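You operate a simulated robot arm through the tools that you are given. There is no shell and no other tool.

You run a simulated robot arm. Do the job below in one go: nothing can be reset, and whatever is moved stays where it is left.

TASK
Make room on the top of the deep bench for the pale orange tile. At the end: the teal tin is in the purple drawer; the pale orange tile from the pale pink tile stands where the teal tin stood; whatever was shut is shut again. Leave all else as you found it, and nothing knocked over (what rides in a drawer may roll over). Set down upright: teal tin.

The check looks at the end state, three seconds after you hand in, the way a careful person would. Anything else that was tipped, shoved, dropped, spilled or broken makes it a failure.

THE ROBOT
A 6-joint arm with a two-finger parallel gripper, fixed in place. Base frame: the origin is at the foot of the arm, x ahead of it, y to its left, z up. Lengths are in m, angles in rad, forces in N, time in s.
With the tool pointing down near the work surface it reaches from about 0.26 to 0.68 m from the base axis. Its first joint turns from -1.152 to 1.152 rad. Payload 2.9 kg.
Tool frame: the origin (TCP) lies between the finger pads and is the grasp point; the fingertips stand 0.03 m ahead of it; z points along the fingers, y is the line along which they close. The gripper opens to 0.11 m. The fingers are 0.02 m wide and 0.01 m thick; the gripper's body (0.048 by 0.112 m) begins 0.055 m behind the TCP.
Orientation is told as [roll, pitch, yaw] about the base's x, y, z axes, in that order, counted from this pose: with the fingers straight down and closing along the base's y, the tool's x points along the base's -x, its y along +y and its z along -z.

THE INTERFACE
- The arm moves only by the tool drive_tool. Its argument "moves" is a list of rows, each a list of 7 numbers: the shift along the tool's x, y, z in m, then the turn, a rotation vector about the tool's x, y, z in rad, then the finger opening in m, from 0 to 0.11. In form: [[x, y, z, ax, ay, az, jaw], ...]. A call has 1 to 20 rows; each row is the pose to reach, as a shift and turn from the pose commanded when the call began, along the tool's axes at that moment. Each row takes 0.2 s and may step no farther than 0.05 m and 0.15 rad from the row before; otherwise, or with a gripper value out of range, the whole call is refused. Where a pose cannot be reached the arm comes as near as it can. A force on the tool above 40 N (or 10 N above the force at the start of the call, whichever is more), or a blocked arm, ends the call early, and 0.2 s more pass. Each finger travels about 0.108 m/s and halts on what it meets, pressing with about 31 N; the grip force reading is that of the motor and also rises with nothing between the fingers. The clock runs only during rows and for 0.2 s after the last one: add rows that repeat a pose to give the fingers time. The reply holds the time, the measured pose of the TCP, the force on the tool along the base axes, the opening and the grip force, in the units named above and with some noise, with the torque about the TCP (base axes, N m) and any sound that the robot's microphone picked up, and new pictures: "pictures" is both (left out), scene, wrist or none.
- Cameras (640 x 400 px; columns grow to the right, rows downward): "scene" is fixed at [0.0868, 0.4453, 1.379]; the picture's right is [-0.62, -0.78, 0.00], its down [-0.48, 0.38, -0.79] and it looks along [0.62, -0.49, -0.62] (base axes); focal length 259 px, centre (320, 200). "wrist" rides on the gripper at [0.072, 0.017, -0.103] in the tool frame; the picture's right is [-0.23, 0.97, 0.00], its down [-0.76, -0.18, -0.62] and it looks along [-0.61, -0.14, 0.78] (tool axes); focal length 222 px, centre (320, 200). There is no depth. A picture from a camera that has moved, and an enlarged one, comes with that camera's place and axes in the base frame and with its lens.
- enlarge(camera, box): a new picture of the part [left, top, right, bottom] of that camera's present view, enlarged. The clock stands still meanwhile.
- finish_job(): hands the job in; it is judged then, once.

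Nothing tells you positions but the pictures and the camera data. Unless the task says otherwise, let go and move clear before handing in.

The tools are called as name(argument=value, ...) on one line, values as JSON. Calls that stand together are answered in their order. drive_tool: Moves the arm, as the interface text tells. Its arguments: {"type":"object","properties":{"moves":{"type":"array"},"pictures":{"type":"string","enum":["both","scene","wrist","none"]}},"required":["moves"]} The other tools are called the same way: enlarge (camera, box) takes an enlarged picture of a part of a camera's view; finish_job () hands the job in.

At the start:

```text
time: 0.0
position: [0.3878, -0.035, 1.1812]
orientation: [0.0, 0.001, 0.001]
force: [0.1, 1.0, -0.3]
ft_torque: [0.02, 0.02, 0.0]
opening: 0.1098
grasp_force: 0.1
```

scene: 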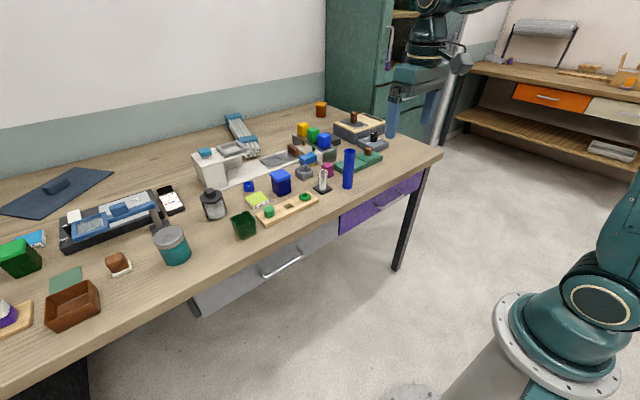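
wrist: 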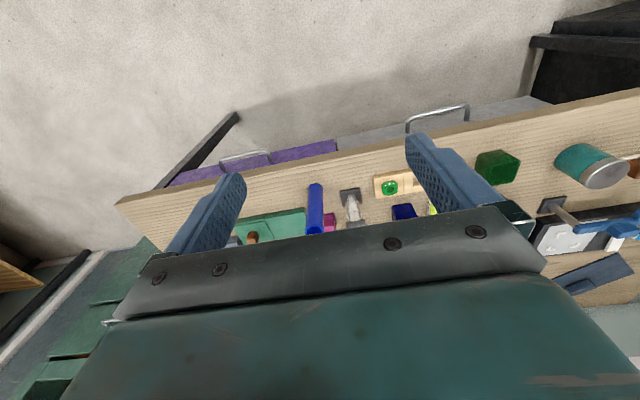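

I see a deep bench crowded with items, a purple drawer and a grey drawer in its front, and a teal tin near the left-middle of the scene. I will look closer before moving anything.

enlarge(camera="scene", box=[0, 180, 220, 340])

enlarge(camera="scene", box=[180, 90, 400, 250])

enlarge(camera="scene", box=[160, 150, 460, 330])

enlarge(camera="wrist", box=[100, 80, 640, 300])

```text
2.50 times, centred on (110, 260) of scene
camera zoom: at [0.0868, 0.4453, 1.379], right [-0.62, -0.78, 0.0], down [-0.48, 0.38, -0.79], along [0.62, -0.49, -0.62], focal length 648 px, centre (845, 50)
```

zoom: 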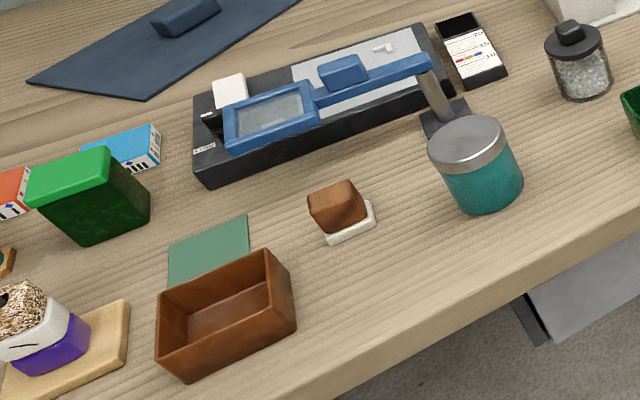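

```text
2.50 times, centred on (290, 170) of scene
camera zoom: at [0.0868, 0.4453, 1.379], right [-0.62, -0.78, 0.0], down [-0.48, 0.38, -0.79], along [0.62, -0.49, -0.62], focal length 648 px, centre (395, 275)
```

zoom: 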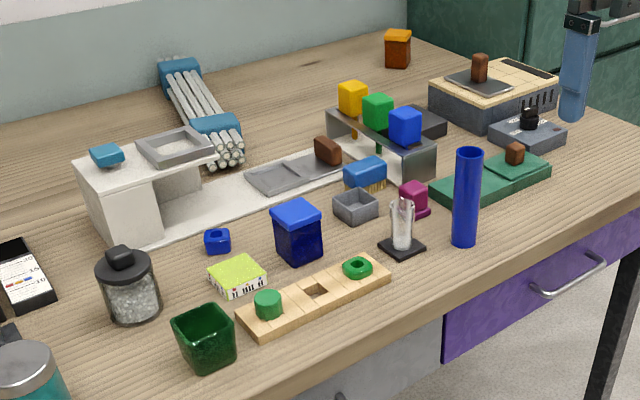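

```text
2.13 times, centred on (310, 240) of scene
camera zoom: at [0.0868, 0.4453, 1.379], right [-0.62, -0.78, 0.0], down [-0.48, 0.38, -0.79], along [0.62, -0.49, -0.62], focal length 553 px, centre (341, 115)
```

zoom: 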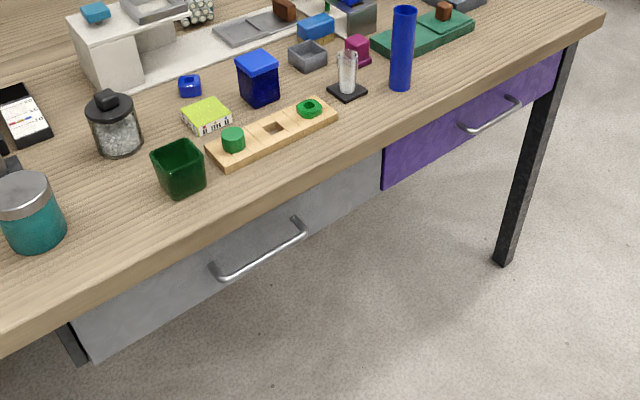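

```text
1.19 times, centred on (370, 190) of wrist
camera zoom: at [0.3159, -0.0167, 1.2859], right [0.23, 0.97, 0.0], down [0.76, -0.18, 0.62], along [0.61, -0.14, -0.78], focal length 263 px, centre (261, 212)
```

zoom: 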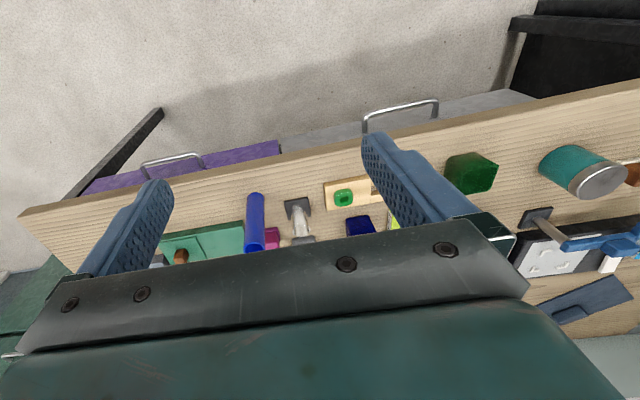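

The tin is near (0.66, 0.46, bench top about 0.85), and the drawers face the arm. I haven't identified the pale orange and pale pink tiles yet, so I'll zoom in further.

enlarge(camera="scene", box=[0, 220, 110, 340])

enlarge(camera="scene", box=[80, 180, 200, 280])

enlarge(camera="scene", box=[290, 90, 410, 190])

enlarge(camera="scene", box=[190, 110, 310, 200])

enlarge(camera="scene", box=[440, 20, 640, 180])

```text
3.33 times, centred on (55, 280) of scene
camera zoom: at [0.0868, 0.4453, 1.379], right [-0.62, -0.78, 0.0], down [-0.48, 0.38, -0.79], along [0.62, -0.49, -0.62], focal length 864 px, centre (1203, -67)
```

zoom: 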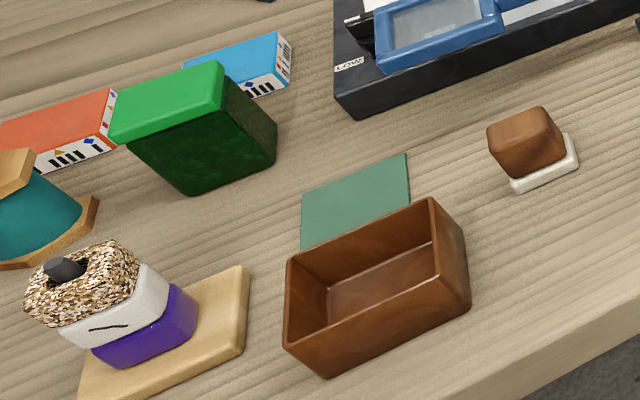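

```text
4.00 times, centred on (140, 230) of scene
camera zoom: at [0.0868, 0.4453, 1.379], right [-0.62, -0.78, 0.0], down [-0.48, 0.38, -0.79], along [0.62, -0.49, -0.62], focal length 1037 px, centre (1040, 80)
```

zoom: 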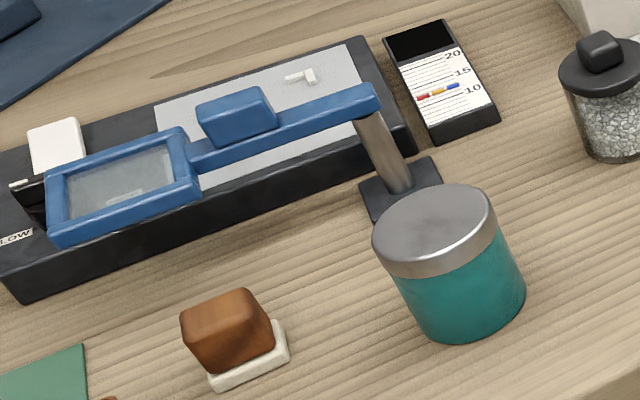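

```text
4.00 times, centred on (350, 140) of scene
camera zoom: at [0.0868, 0.4453, 1.379], right [-0.62, -0.78, 0.0], down [-0.48, 0.38, -0.79], along [0.62, -0.49, -0.62], focal length 1037 px, centre (200, 440)
```

zoom: 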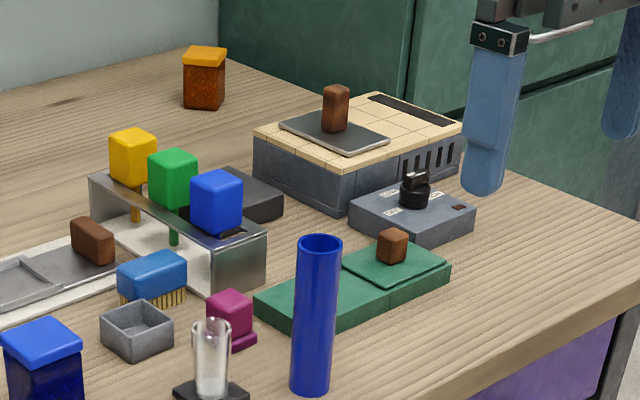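

```text
4.44 times, centred on (250, 155) of scene
camera zoom: at [0.0868, 0.4453, 1.379], right [-0.62, -0.78, 0.0], down [-0.48, 0.38, -0.79], along [0.62, -0.49, -0.62], focal length 1152 px, centre (631, 400)
```

zoom: 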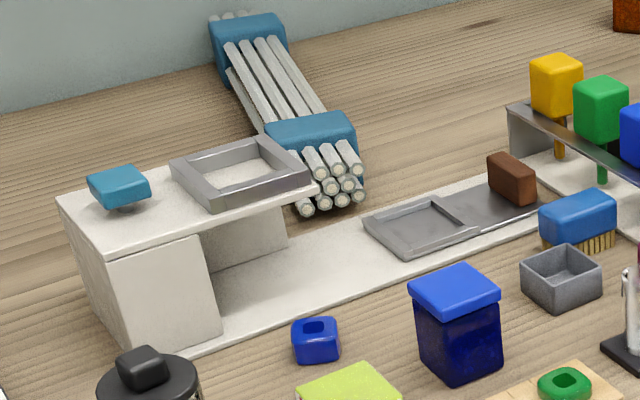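

```text
2.50 times, centred on (540, 100) of scene
camera zoom: at [0.0868, 0.4453, 1.379], right [-0.62, -0.78, 0.0], down [-0.48, 0.38, -0.79], along [0.62, -0.49, -0.62], focal length 648 px, centre (-230, 450)
```

zoom: 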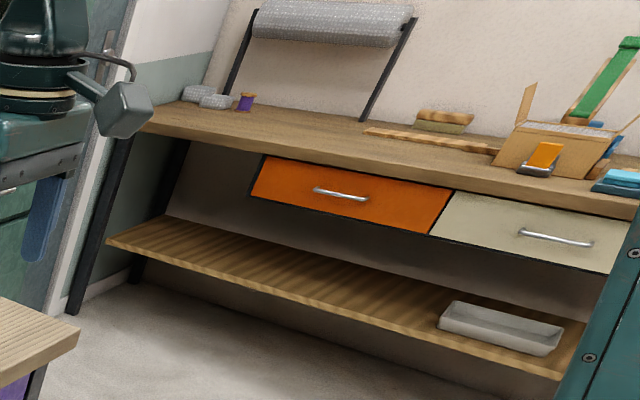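

No pale orange or pale pink tile shows up yet, and the left end of the bench is outside the scene view. I'll move the hand left, staying high, to look there with the wrist camera.

drive_tool(moves=[[0.01, 0.04, -0.01, 0, 0, 0, 0.11], [0.02, 0.08, -0.02, 0, 0, 0, 0.11], [0.03, 0.12, -0.03, 0, 0, 0, 0.11], [0.04, 0.16, -0.04, 0, 0, 0, 0.11], [0.05, 0.2, -0.05, 0, 0, 0, 0.11], [0.06, 0.24, -0.06, 0, 0, 0, 0.11], [0.07, 0.28, -0.07, 0, 0, 0, 0.11], [0.08, 0.32, -0.08, 0, 0, 0, 0.11]], pictures="both")

```text
time: 1.8
position: [0.3077, 0.2855, 1.2635]
orientation: [0.0, 0.0, 0.0]
force: [-0.5, 0.5, -0.1]
ft_torque: [-0.02, 0.01, 0.02]
opening: 0.11
grasp_force: 0.1
camera wrist: at [0.2352, 0.3037, 1.3677], right [0.23, 0.97, 0.0], down [0.76, -0.18, 0.62], along [0.61, -0.14, -0.78], focal length 222 px, centre (320, 200)
```

scene: 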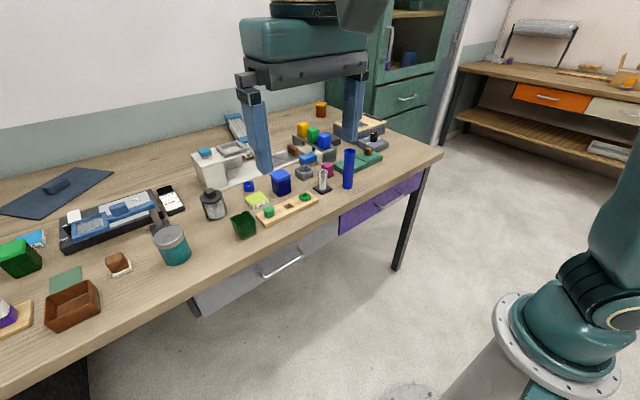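
wrist: 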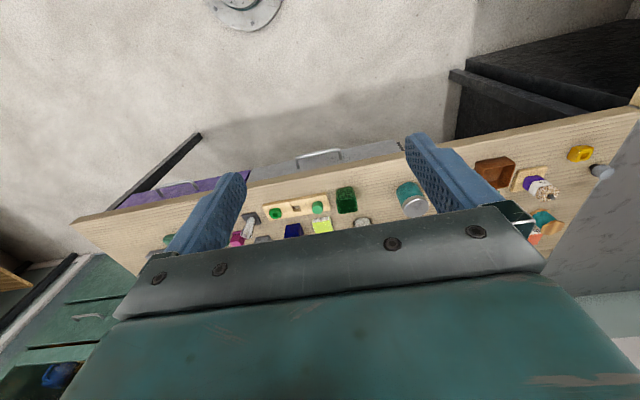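

The wrist view now shows the left end, with a yellow object and a grey one there. I'll zoom in on it.

enlarge(camera="wrist", box=[440, 60, 640, 260])

enlarge(camera="wrist", box=[220, 120, 440, 260])

enlarge(camera="wrist", box=[0, 120, 260, 300])

enlarge(camera="scene", box=[370, 0, 470, 110])

```text
2.00 times, centred on (540, 160) of wrist
camera zoom: at [0.2352, 0.3037, 1.3677], right [0.23, 0.97, 0.0], down [0.76, -0.18, 0.62], along [0.61, -0.14, -0.78], focal length 444 px, centre (-120, 280)
```

zoom: 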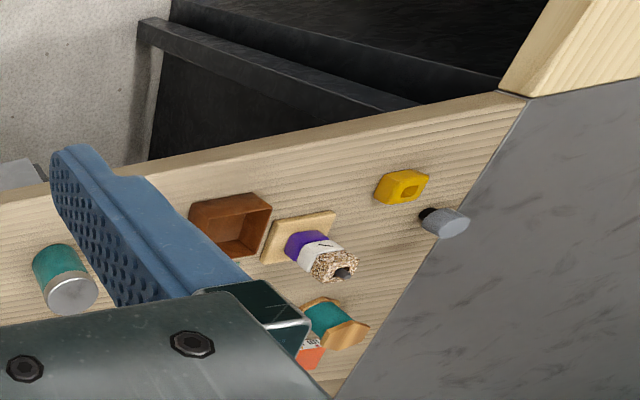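

```text
2.86 times, centred on (330, 190) of wrist
camera zoom: at [0.2352, 0.3037, 1.3677], right [0.23, 0.97, 0.0], down [0.76, -0.18, 0.62], along [0.61, -0.14, -0.78], focal length 635 px, centre (291, 229)
```

zoom: 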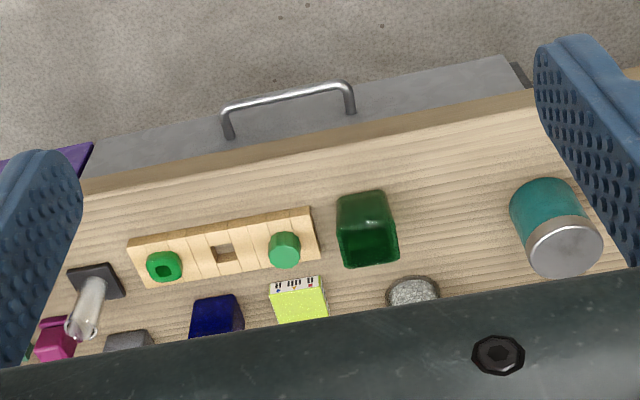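

```text
2.22 times, centred on (130, 210) of wrist
camera zoom: at [0.2352, 0.3037, 1.3677], right [0.23, 0.97, 0.0], down [0.76, -0.18, 0.62], along [0.61, -0.14, -0.78], focal length 494 px, centre (742, 178)
```

zoom: 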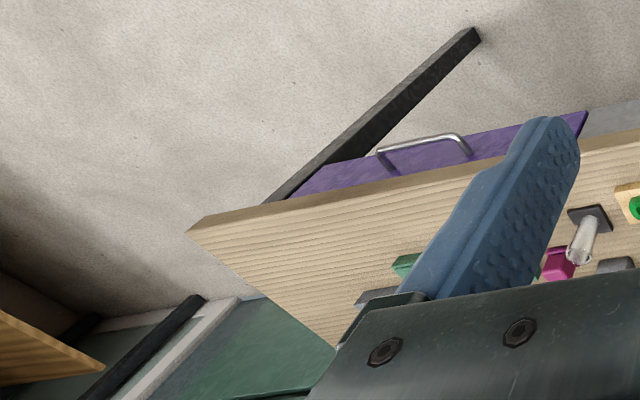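

```text
3.64 times, centred on (420, 55) of scene
camera zoom: at [0.0868, 0.4453, 1.379], right [-0.62, -0.78, 0.0], down [-0.48, 0.38, -0.79], along [0.62, -0.49, -0.62], focal length 942 px, centre (-44, 727)
```

zoom: 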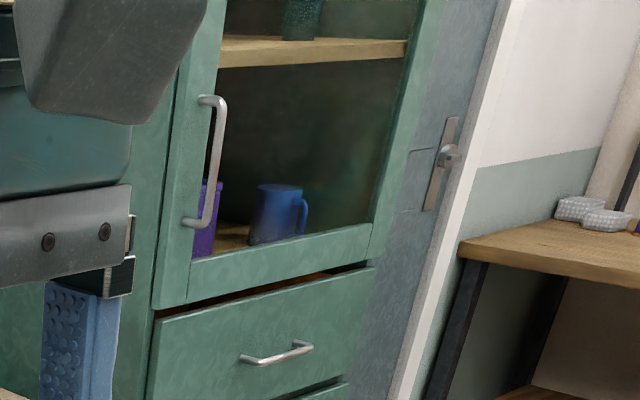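

There is a yellow hollow piece and a grey one at the bench's left end, and I still see no pink tile. I'll move further left and turn the camera that way.

drive_tool(moves=[[0, 0.04, 0, 0, 0, -0.14, 0.11], [0, 0.08, 0, 0, 0, -0.28, 0.11], [0, 0.12, 0, 0, 0, -0.42, 0.11], [0, 0.16, 0, 0, 0, -0.56, 0.11], [0, 0.2, 0, 0, 0, -0.7, 0.11], [0, 0.22, 0, 0, 0, -0.8, 0.11]], pictures="both")

```text
time: 3.2
position: [0.2816, 0.4723, 1.2369]
orientation: [0.001, 0.001, 0.8]
force: [0.0, 0.4, -0.3]
ft_torque: [0.02, -0.06, 0.01]
opening: 0.1102
grasp_force: 0.1
out of reach, approached as far as the arm can: row 5, 6
camera wrist: at [0.2196, 0.4331, 1.3411], right [-0.54, 0.84, 0.0], down [0.66, 0.43, 0.62], along [0.52, 0.34, -0.78], focal length 222 px, centre (320, 200)
```

scene: 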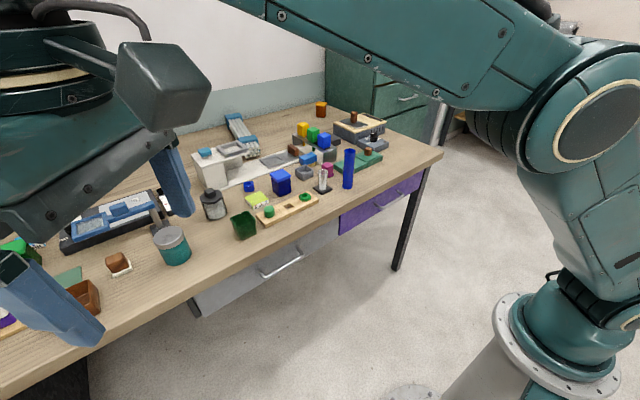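
wrist: 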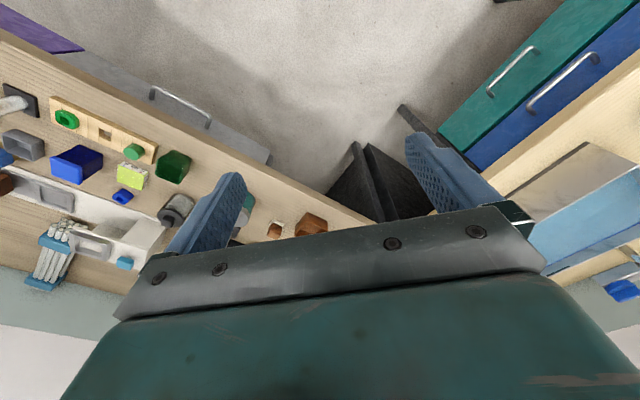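

A second bench with teal and blue drawers stands to the far left, out of reach. I'll zoom in on what the wrist camera shows here.

enlarge(camera="wrist", box=[230, 180, 350, 250])

enlarge(camera="wrist", box=[460, 100, 640, 320])

enlarge(camera="wrist", box=[0, 60, 240, 300])

enlarge(camera="scene", box=[320, 95, 400, 155])

enlarge(camera="scene", box=[95, 240, 145, 285])

```text
5.33 times, centred on (290, 215) of wrist
camera zoom: at [0.2196, 0.4331, 1.3411], right [-0.54, 0.84, 0.0], down [0.66, 0.43, 0.62], along [0.52, 0.34, -0.78], focal length 1185 px, centre (480, 120)
```

zoom: 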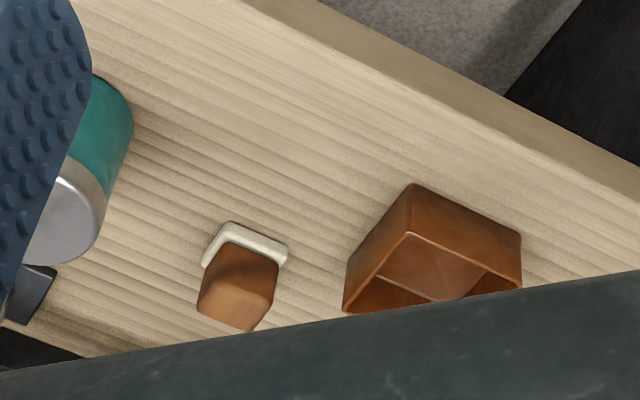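

```text
1.82 times, centred on (550, 210) of wrist
camera zoom: at [0.2196, 0.4331, 1.3411], right [-0.54, 0.84, 0.0], down [0.66, 0.43, 0.62], along [0.52, 0.34, -0.78], focal length 404 px, centre (-98, 182)
```

zoom: 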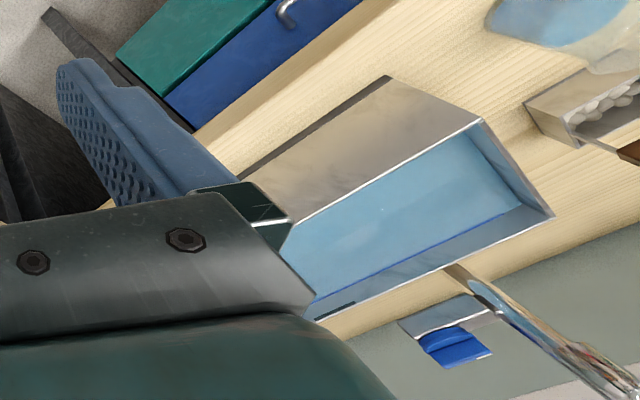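

```text
1.67 times, centred on (120, 180) of wrist
camera zoom: at [0.2196, 0.4331, 1.3411], right [-0.54, 0.84, 0.0], down [0.66, 0.43, 0.62], along [0.52, 0.34, -0.78], focal length 370 px, centre (653, 233)
```

zoom: 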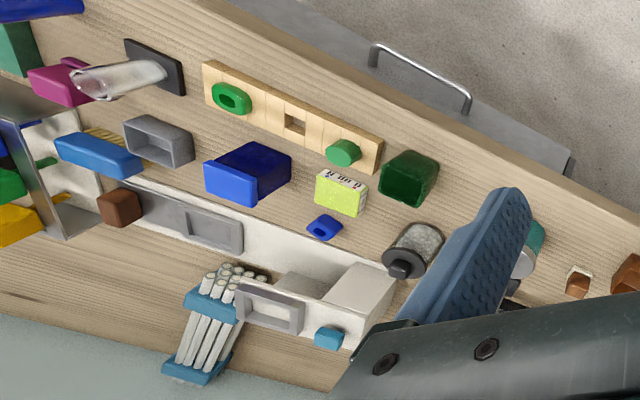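

```text
6.67 times, centred on (360, 125) of scene
camera zoom: at [0.0869, 0.4455, 1.379], right [-0.62, -0.78, 0.0], down [-0.48, 0.38, -0.79], along [0.62, -0.49, -0.62], focal length 1728 px, centre (53, 700)
```

zoom: 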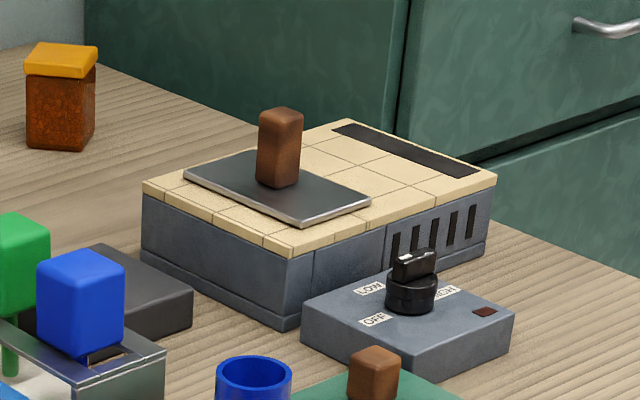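

```text
8.89 times, centred on (120, 262) of scene
camera zoom: at [0.0869, 0.4455, 1.379], right [-0.62, -0.78, 0.0], down [-0.48, 0.38, -0.79], along [0.62, -0.49, -0.62], focal length 2304 px, centre (2098, -356)
```

zoom: 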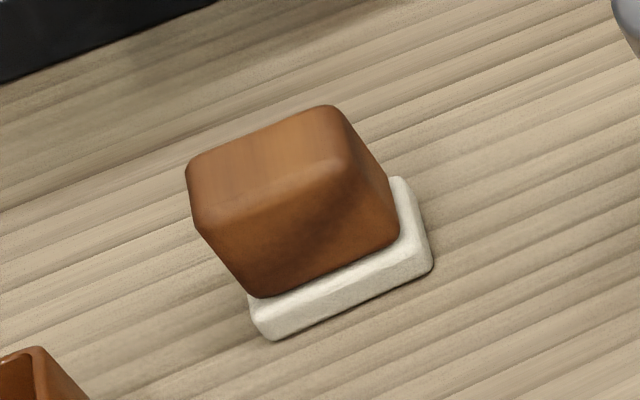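

The brown cube sits on a small white plate, so it isn't the pair I need. I'll bring the hand back and tilt the camera forward to see the whole bench, including its rear and left end.

drive_tool(moves=[[0.02, -0.02, 0, 0, 0, 0.13, 0.11], [0.045, -0.04, 0, 0, 0, 0.27, 0.11], [0.07, -0.06, 0, 0, 0, 0.4, 0.11], [0.095, -0.08, 0, 0, 0, 0.54, 0.11], [0.12, -0.1, 0, 0, 0, 0.67, 0.11], [0.14, -0.12, 0, 0, 0, 0.8, 0.11]], pictures="none")

drive_tool(moves=[[0, 0, 0, 0, -0.14, 0, 0.11], [0, 0, 0, 0, -0.28, 0, 0.11], [0, 0, 0, 0, -0.42, 0, 0.11], [0, 0, 0, 0, -0.56, 0, 0.11], [0, 0, 0, 0, -0.7, 0, 0.11]], pictures="both")

```text
time: 4.6
position: [0.2691, 0.2892, 1.2389]
orientation: [0.0, 0.0, -0.001]
force: [0.5, -0.1, -0.2]
ft_torque: [-0.01, 0.06, 0.01]
opening: 0.1104
grasp_force: 0.1
```

```text
time: 5.8
position: [0.3128, 0.2644, 1.2312]
orientation: [0.002, -0.699, 0.002]
force: [0.3, 0.3, 0.6]
ft_torque: [-0.01, -0.01, -0.01]
opening: 0.11
grasp_force: 0.0
out of reach, approached as far as the arm can: row 1, 3, 4, 5
camera wrist: at [0.1914, 0.2826, 1.2644], right [0.17, 0.97, 0.15], down [0.18, -0.18, 0.97], along [0.97, -0.14, -0.21], focal length 222 px, centre (320, 200)
```

scene: 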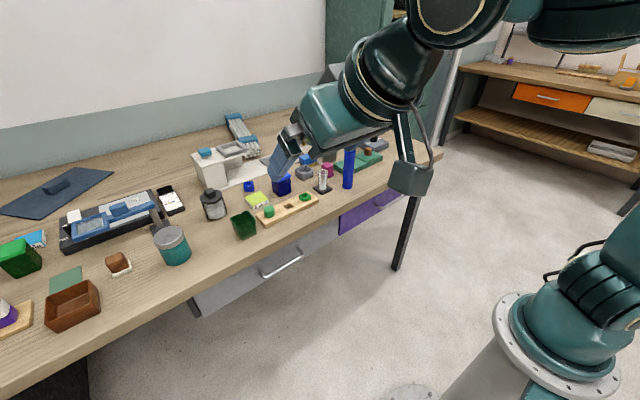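
wrist: 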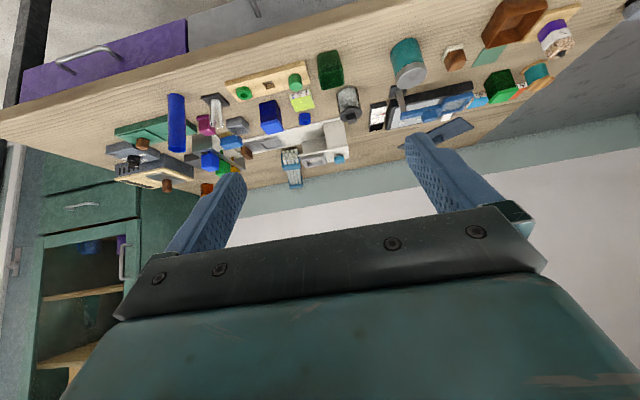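

This tilt gives a good overview of the bench top. I'll enlarge its parts.

enlarge(camera="wrist", box=[360, 0, 640, 160])

enlarge(camera="wrist", box=[90, 60, 370, 220])

enlarge(camera="wrist", box=[0, 0, 260, 160])

enlarge(camera="wrist", box=[0, 200, 160, 400])

```text
2.29 times, centred on (500, 80) of wrist
camera zoom: at [0.1914, 0.2826, 1.2644], right [0.17, 0.97, 0.15], down [0.18, -0.18, 0.97], along [0.97, -0.14, -0.21], focal length 508 px, centre (-91, 474)
```

zoom: 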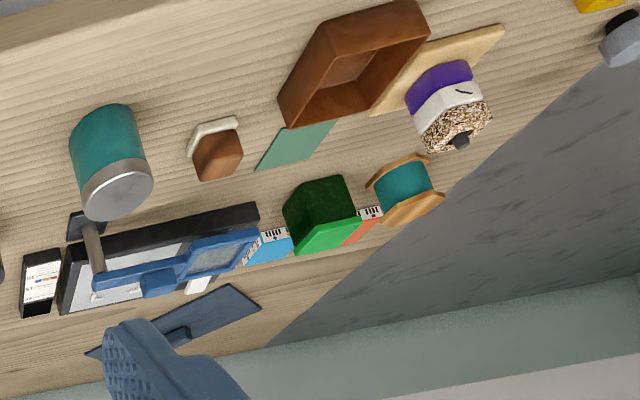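

```text
2.29 times, centred on (230, 140) of wrist
camera zoom: at [0.1914, 0.2826, 1.2644], right [0.17, 0.97, 0.15], down [0.18, -0.18, 0.97], along [0.97, -0.14, -0.21], focal length 508 px, centre (526, 337)
```

zoom: 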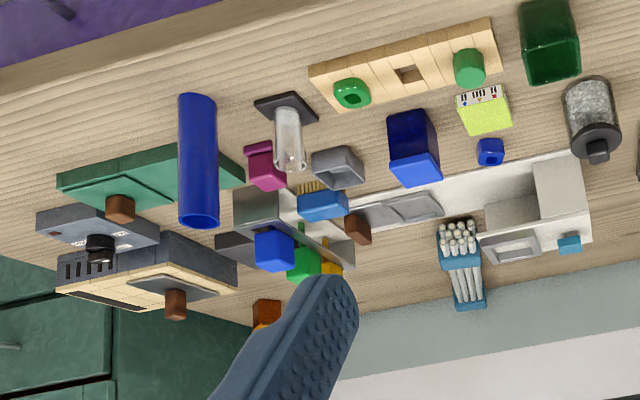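

```text
2.46 times, centred on (130, 80) of wrist
camera zoom: at [0.1914, 0.2826, 1.2644], right [0.17, 0.97, 0.15], down [0.18, -0.18, 0.97], along [0.97, -0.14, -0.21], focal length 547 px, centre (788, 495)
```

zoom: 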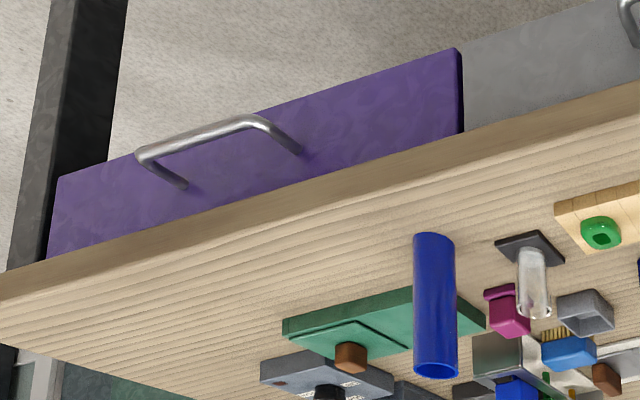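

```text
2.00 times, centred on (80, 300) of wrist
camera zoom: at [0.1914, 0.2826, 1.2644], right [0.17, 0.97, 0.15], down [0.18, -0.18, 0.97], along [0.97, -0.14, -0.21], focal length 444 px, centre (800, 0)
```

zoom: 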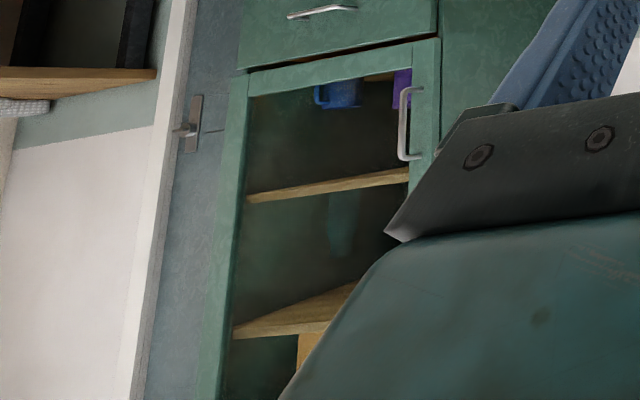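

The whole bench top is now visible and neither tile is on it, so they are probably in a drawer. The purple drawer's handle is at about (0.53, -0.26, 0.765), so next I'll move toward it, staying high.

drive_tool(moves=[[0, 0, 0, 0, 0.14, 0, 0.11], [0, 0, 0, 0, 0.28, 0, 0.11], [0, 0, 0, 0, 0.42, 0, 0.11], [0, 0, 0, 0, 0.56, 0, 0.11], [0, 0, 0, 0, 0.7, 0, 0.11]], pictures="none")

drive_tool(moves=[[0, -0.045, 0.01, 0, 0, 0, 0.11], [0, -0.09, 0.02, 0, 0, 0, 0.11], [0, -0.135, 0.03, 0, 0, 0, 0.11], [0, -0.18, 0.04, 0, 0, 0, 0.11], [0, -0.225, 0.05, 0, 0, 0, 0.11], [0, -0.27, 0.06, 0, 0, 0, 0.11], [0, -0.315, 0.07, 0, 0, 0, 0.11], [0, -0.36, 0.08, 0, 0, 0, 0.11], [0, -0.405, 0.09, 0, 0, 0, 0.11], [0, -0.45, 0.1, 0, 0, 0, 0.11], [0, -0.49, 0.11, 0, 0, 0, 0.11], [0, -0.53, 0.12, 0, 0, 0, 0.11]], pictures="both")

```text
time: 7.0
position: [0.3145, 0.2666, 1.2308]
orientation: [0.006, -0.029, -0.004]
force: [-0.6, 0.0, 0.7]
ft_torque: [0.01, 0.01, -0.03]
opening: 0.1102
grasp_force: 0.1
```

```text
time: 9.6
position: [0.314, -0.2682, 1.1112]
orientation: [0.0, -0.001, 0.0]
force: [0.1, 0.1, -0.7]
ft_torque: [-0.01, -0.02, -0.01]
opening: 0.1101
grasp_force: 0.0
camera wrist: at [0.2408, -0.2496, 1.2149], right [0.23, 0.97, 0.0], down [0.76, -0.18, 0.62], along [0.61, -0.14, -0.78], focal length 222 px, centre (320, 200)
```

scene: 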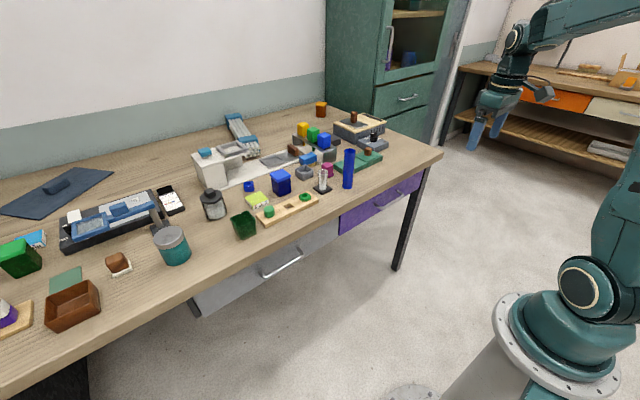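
wrist: 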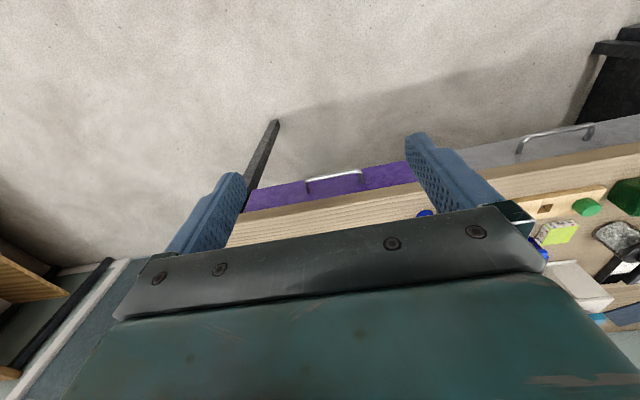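

The purple drawer and its handle show clearly between the fingers now. I'll enlarge this to measure them.

enlarge(camera="wrist", box=[230, 140, 430, 240])

enlarge(camera="scene", box=[320, 130, 460, 250])

```text
3.20 times, centred on (330, 190) of wrist
camera zoom: at [0.2408, -0.2496, 1.2149], right [0.23, 0.97, 0.0], down [0.76, -0.18, 0.62], along [0.61, -0.14, -0.78], focal length 711 px, centre (288, 232)
```

zoom: 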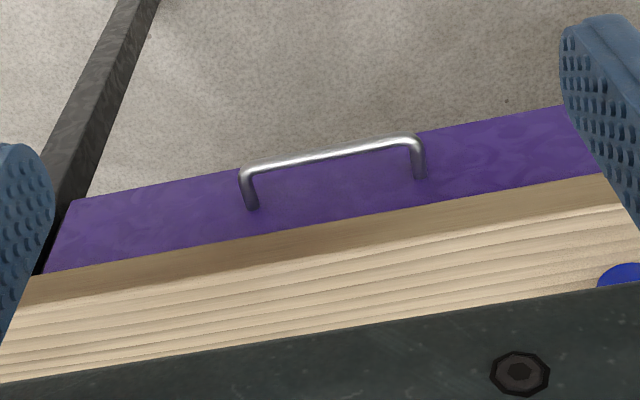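

```text
3.33 times, centred on (390, 190) of scene
camera zoom: at [0.0868, 0.4453, 1.3791], right [-0.62, -0.78, 0.0], down [-0.48, 0.38, -0.79], along [0.62, -0.49, -0.62], focal length 864 px, centre (87, 233)
```

zoom: 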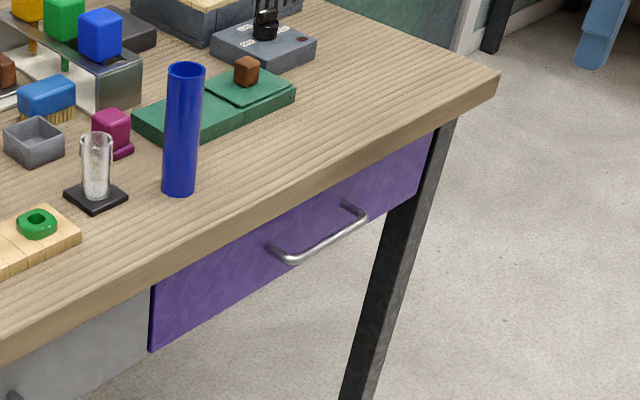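

The handle bar runs from y=-0.357 to -0.217 at x=0.542, z=0.737, about 36 mm off the drawer face at x≈0.578. I'll turn the tool to point forward with the fingers closing vertically, staying clear of the bench.

drive_tool(moves=[[0, 0, 0.01, -0.0806, -0.0806, 0.0806, 0.07], [0, 0, 0.02, -0.1612, -0.1612, 0.1612, 0.07], [0, 0, 0.03, -0.2418, -0.2418, 0.2418, 0.07], [0, 0, 0.04, -0.3224, -0.3224, 0.3224, 0.07], [0, 0, 0.05, -0.403, -0.403, 0.403, 0.07], [0, 0, 0.06, -0.4836, -0.4836, 0.4836, 0.07], [0, 0, 0.07, -0.5642, -0.5642, 0.5642, 0.07], [0, 0, 0.08, -0.6448, -0.6448, 0.6448, 0.07]], pictures="both")

```text
time: 11.4
position: [0.3526, -0.2458, 1.0311]
orientation: [0.847, -0.339, -0.849]
force: [0.5, 0.2, -0.7]
ft_torque: [0.04, 0.01, 0.0]
opening: 0.07
grasp_force: 0.0
out of reach, approached as far as the arm can: row 6, 7, 8
camera wrist: at [0.2407, -0.2165, 1.083], right [0.46, 0.45, 0.76], down [-0.02, -0.86, 0.52], along [0.89, -0.26, -0.39], focal length 222 px, centre (320, 200)
```

scene: 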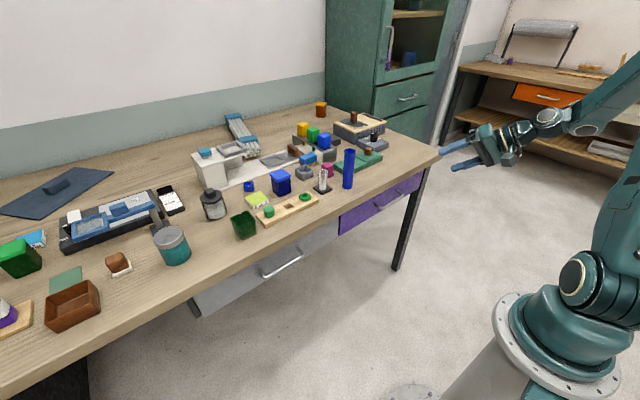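
wrist: 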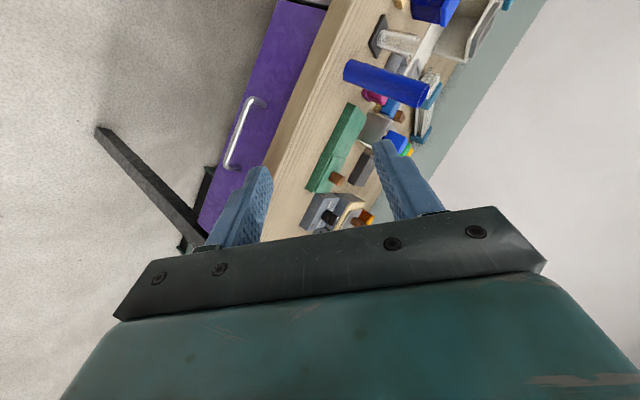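

The turn is partly done; the wrist was too close to the base, so I'll move slightly outward while finishing it.

drive_tool(moves=[[-0.0169, -0.0192, 0.0307, 0, 0, 0, 0.07], [-0.0339, -0.0383, 0.0615, -0.0811, -0.0811, 0.0811, 0.07], [-0.0508, -0.0575, 0.0922, -0.1622, -0.1622, 0.1622, 0.07], [-0.0508, -0.0575, 0.0922, -0.2433, -0.2433, 0.2433, 0.07], [-0.0508, -0.0575, 0.0922, -0.3244, -0.3244, 0.3244, 0.07], [-0.0508, -0.0575, 0.0922, -0.4055, -0.4055, 0.4055, 0.07], [-0.0508, -0.0575, 0.0922, -0.4866, -0.4866, 0.4866, 0.07], [-0.0508, -0.0575, 0.0922, -0.5675, -0.5675, 0.5675, 0.07]], pictures="both")

```text
time: 13.2
position: [0.4565, -0.3083, 0.9644]
orientation: [1.55, 0.004, -1.574]
force: [0.7, -0.2, 0.0]
ft_torque: [-0.02, -0.03, -0.05]
opening: 0.0699
grasp_force: 0.0
out of reach, approached as far as the arm can: row 8
camera wrist: at [0.3538, -0.2342, 0.9846], right [0.02, -0.23, 0.97], down [-0.63, -0.76, -0.17], along [0.78, -0.61, -0.16], focal length 222 px, centre (320, 200)
```

scene: 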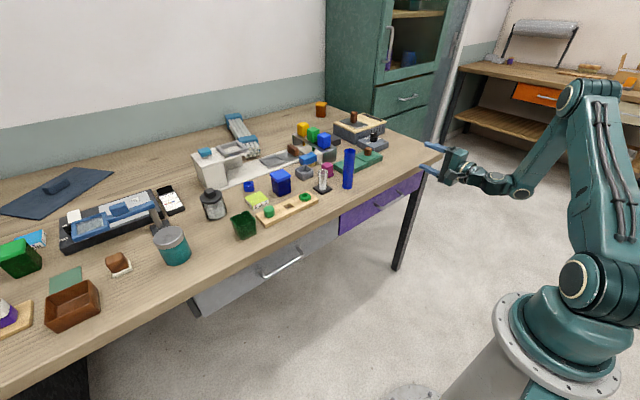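
wrist: 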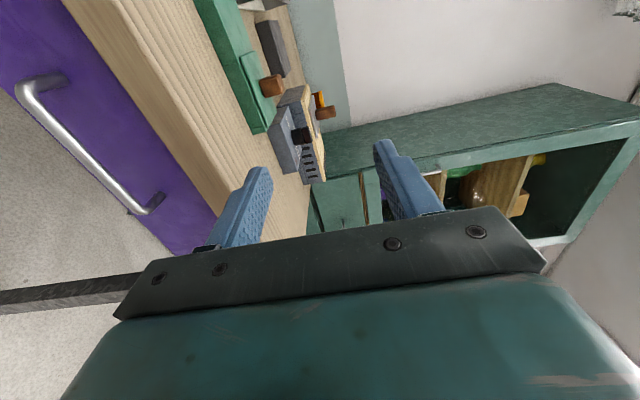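

The tool now points forward. I'll lower it to handle height, still in front of the bench.

drive_tool(moves=[[0.005, -0.045, 0, 0, 0, 0, 0.07], [0.01, -0.09, 0, 0, 0, 0, 0.07], [0.015, -0.135, 0, 0, 0, 0, 0.07], [0.02, -0.18, 0, 0, 0, 0, 0.07], [0.021, -0.225, 0, 0, 0, 0, 0.07]], pictures="both")

```text
time: 14.4
position: [0.4922, -0.3176, 0.7332]
orientation: [1.563, 0.003, -1.572]
force: [0.1, -0.1, 0.5]
ft_torque: [-0.02, 0.01, 0.0]
opening: 0.0699
grasp_force: 0.0
out of reach, approached as far as the arm can: row 1, 2, 3, 4, 5
camera wrist: at [0.3902, -0.2438, 0.7522], right [0.01, -0.23, 0.97], down [-0.63, -0.76, -0.17], along [0.78, -0.61, -0.15], focal length 222 px, centre (320, 200)
```

scene: 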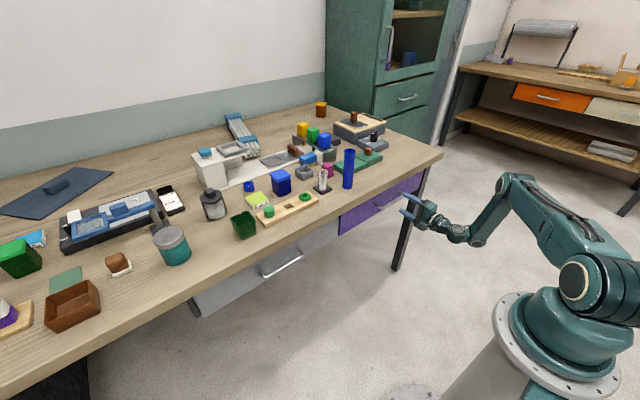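
wrist: 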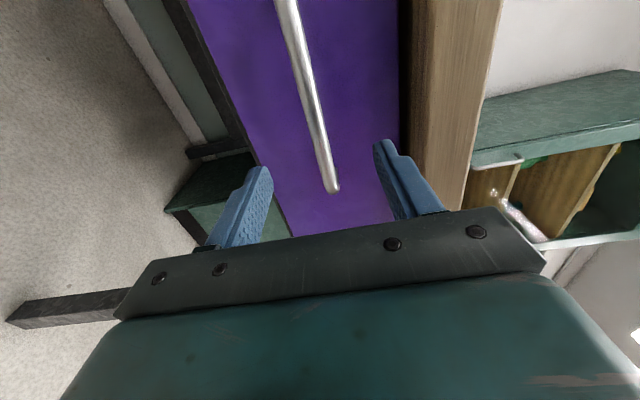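

The arm is at handle height, at (0.492, -0.318, 0.733), and the bar lies between the open fingers. I'll move forward so the bar sits at the pads.

drive_tool(moves=[[0.015, 0.002, 0.01, 0, 0, 0, 0.06], [0.03, 0.004, 0.02, 0, 0, 0, 0.05], [0.03, 0.004, 0.03, 0, 0, 0, 0.05], [0.03, 0.004, 0.042, 0, 0, 0, 0.05]], pictures="both")

```text
time: 15.4
position: [0.5348, -0.2872, 0.7376]
orientation: [1.576, 0.004, -1.574]
force: [0.0, -0.4, 0.2]
ft_torque: [0.04, -0.01, -0.04]
opening: 0.0498
grasp_force: 0.0
out of reach, approached as far as the arm can: row 1, 2
camera wrist: at [0.4309, -0.2127, 0.7543], right [0.0, -0.23, 0.97], down [-0.62, -0.76, -0.18], along [0.78, -0.61, -0.14], focal length 222 px, centre (320, 200)
```

scene: 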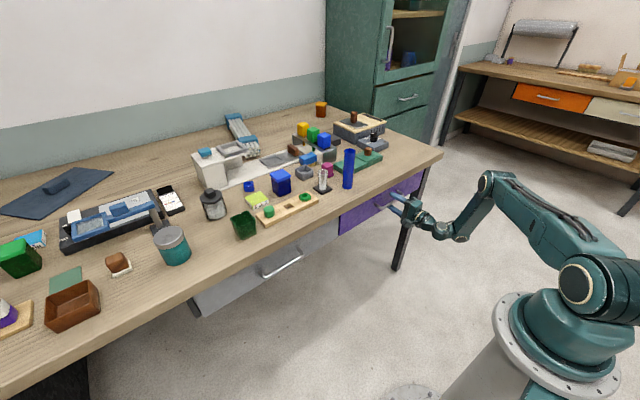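
wrist: 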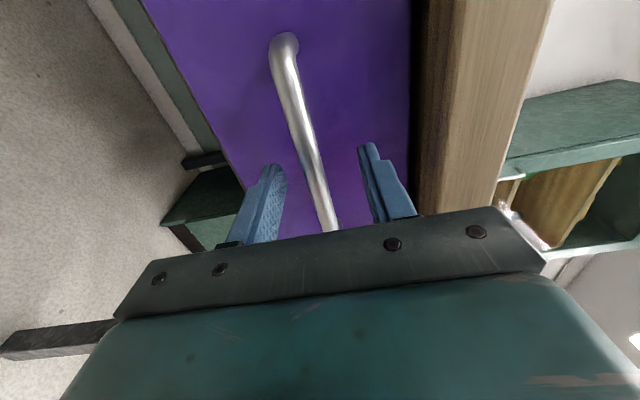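

The bar runs through the grasp point, so I'll close the fingers on it.

drive_tool(moves=[[0, 0, 0, 0, 0, 0, 0.02], [0, 0, 0, 0, 0, 0, 0.0], [0, 0, 0, 0, 0, 0, 0.0]], pictures="wrist")

```text
time: 16.2
position: [0.5331, -0.2862, 0.7351]
orientation: [1.571, 0.005, -1.575]
force: [-0.6, -2.3, -14.4]
ft_torque: [-0.21, 0.1, -0.19]
opening: 0.0116
grasp_force: 45.6
camera wrist: at [0.4305, -0.2125, 0.7529], right [0.0, -0.23, 0.97], down [-0.63, -0.76, -0.18], along [0.78, -0.61, -0.14], focal length 222 px, centre (320, 200)
```

wrist: 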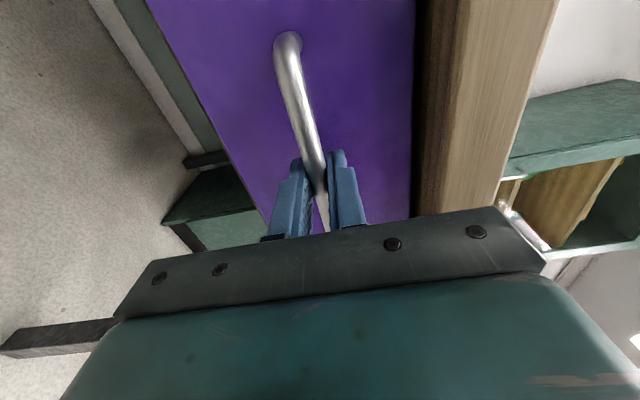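

The bar is gripped (opening 0.0116). I'll pull the drawer out gradually and tilt the tool down as the arm comes in.

drive_tool(moves=[[0, -0.003, -0.01, 0.0, 0, 0, 0], [0, -0.003, -0.025, 0.06, 0, 0, 0], [0, -0.002, -0.04, 0.12, 0, 0, 0], [0, -0.001, -0.06, 0.2, 0, 0, 0]], pictures="both")

```text
time: 17.2
position: [0.4722, -0.2866, 0.7359]
orientation: [1.375, 0.003, -1.576]
force: [1.6, -2.6, 0.3]
ft_torque: [-0.19, -0.09, -0.29]
opening: 0.0118
grasp_force: 45.1
camera wrist: at [0.3751, -0.2126, 0.7743], right [0.19, -0.23, 0.95], down [-0.65, -0.76, -0.05], along [0.74, -0.61, -0.29], focal length 222 px, centre (320, 200)
```

scene: 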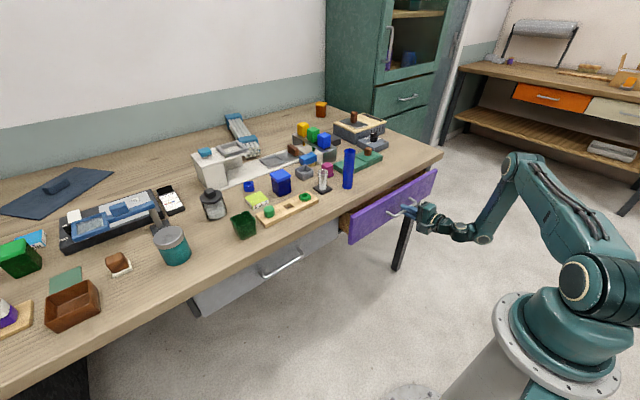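
wrist: 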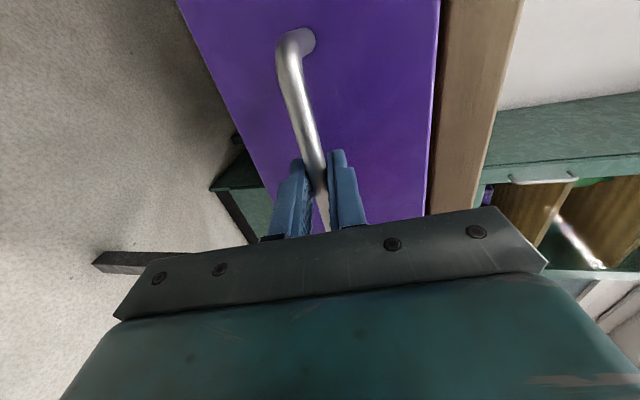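

The drawer is sliding out smoothly with low force, so I'll keep pulling.

drive_tool(moves=[[0, -0.0033, -0.0197, 0.085, 0, 0, 0], [0, -0.0066, -0.0394, 0.17, 0, 0, 0], [0, -0.0098, -0.0591, 0.255, 0, 0, 0], [0, -0.013, -0.0788, 0.34, 0, 0, 0], [0, -0.0165, -0.0985, 0.425, 0, 0, 0], [0, -0.02, -0.1182, 0.51, 0, 0, 0], [0, -0.0235, -0.138, 0.6, 0, 0, 0]], pictures="both")

```text
time: 18.8
position: [0.3349, -0.2871, 0.7406]
orientation: [0.781, 0.004, -1.578]
force: [0.6, -0.1, 29.3]
ft_torque: [-0.18, -0.29, 0.19]
opening: 0.012
grasp_force: 45.0
camera wrist: at [0.2745, -0.2128, 0.8271], right [0.69, -0.23, 0.68], down [-0.57, -0.76, 0.31], along [0.45, -0.61, -0.66], focal length 222 px, centre (320, 200)
```

scene: 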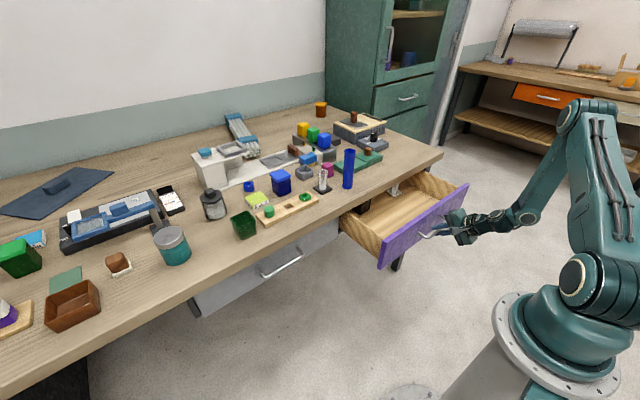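
wrist: 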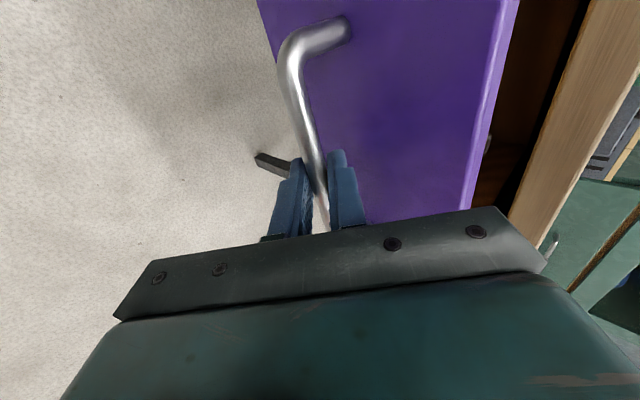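

The drawer is open about 0.2 m. I'll look inside.

enlarge(camera="scene", box=[330, 140, 490, 280])

```text
2.86 times, centred on (410, 210) of scene
camera zoom: at [0.0865, 0.4456, 1.379], right [-0.62, -0.78, 0.0], down [-0.48, 0.38, -0.79], along [0.62, -0.49, -0.61], focal length 740 px, centre (63, 171)
```

zoom: 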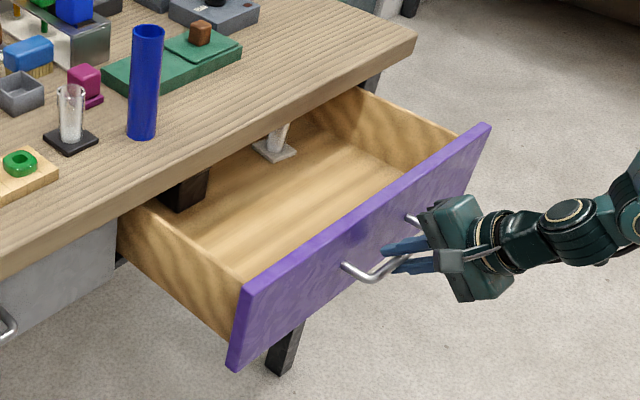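

Inside the drawer I see a dark block and a light tile with something white on it. I'll let go of the handle and back off, then look in from above.

drive_tool(moves=[[0, 0, 0, 0, 0, 0, 0.025], [0, 0, 0, 0, 0, 0, 0.028], [0, 0, -0.02, 0, 0, 0, 0.03], [0, 0, -0.04, 0, 0, 0, 0.03], [0, 0, -0.07, 0, 0, 0, 0.03]], pictures="both")

```text
time: 20.0
position: [0.3202, -0.2694, 0.7909]
orientation: [0.771, 0.004, -1.573]
force: [0.7, 0.2, 0.1]
ft_torque: [-0.02, -0.02, -0.01]
opening: 0.0301
grasp_force: 0.0
out of reach, approached as far as the arm can: row 3, 4, 5
camera wrist: at [0.2602, -0.1953, 0.8774], right [0.7, -0.23, 0.68], down [-0.56, -0.76, 0.32], along [0.44, -0.61, -0.66], focal length 222 px, centre (320, 200)
```

scene: 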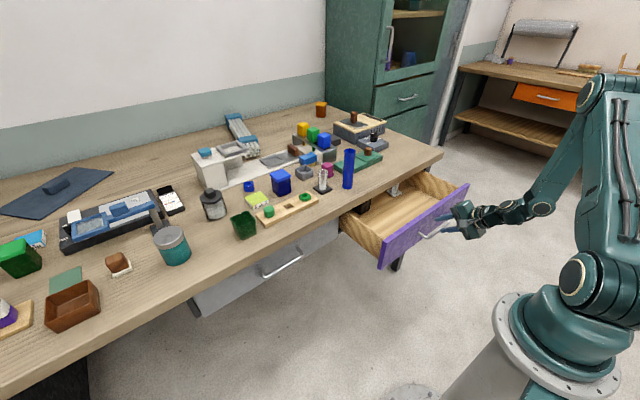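
wrist: 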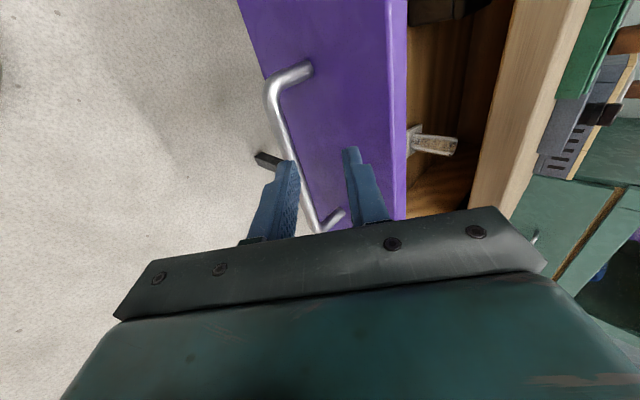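

The handle is released. I'll go straight up to clear the drawer.

drive_tool(moves=[[0, 0.0279, -0.0287, 0, 0, 0, 0.03], [0, 0.0558, -0.0574, 0, 0, 0, 0.03], [0, 0.0836, -0.086, 0, 0, 0, 0.03], [0, 0.1115, -0.1147, 0, 0, 0, 0.03], [0, 0.1394, -0.1434, 0, 0, 0, 0.03], [0, 0.1673, -0.1721, 0, 0, 0, 0.03], [0, 0.1951, -0.2008, 0, 0, 0, 0.03]], pictures="both")

```text
time: 21.6
position: [0.3179, -0.2687, 1.0718]
orientation: [0.772, 0.003, -1.574]
force: [0.3, -0.3, 0.2]
ft_torque: [0.03, -0.02, 0.0]
opening: 0.0302
grasp_force: 0.1
camera wrist: at [0.2588, -0.1966, 1.158], right [0.7, -0.23, 0.68], down [-0.56, -0.76, 0.32], along [0.44, -0.61, -0.66], focal length 222 px, centre (320, 200)
```

scene: 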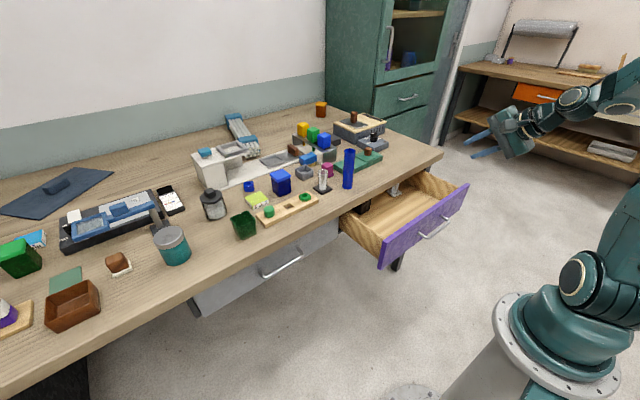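
wrist: 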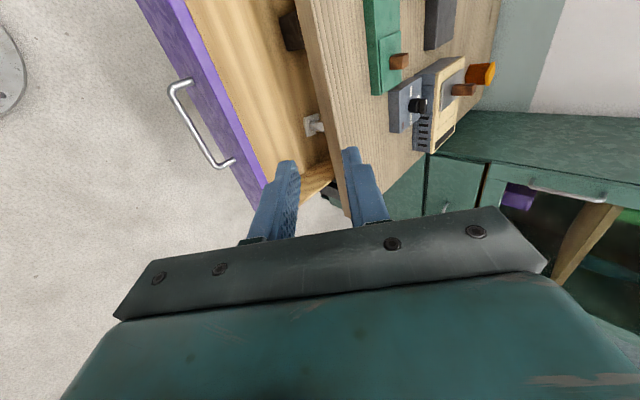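

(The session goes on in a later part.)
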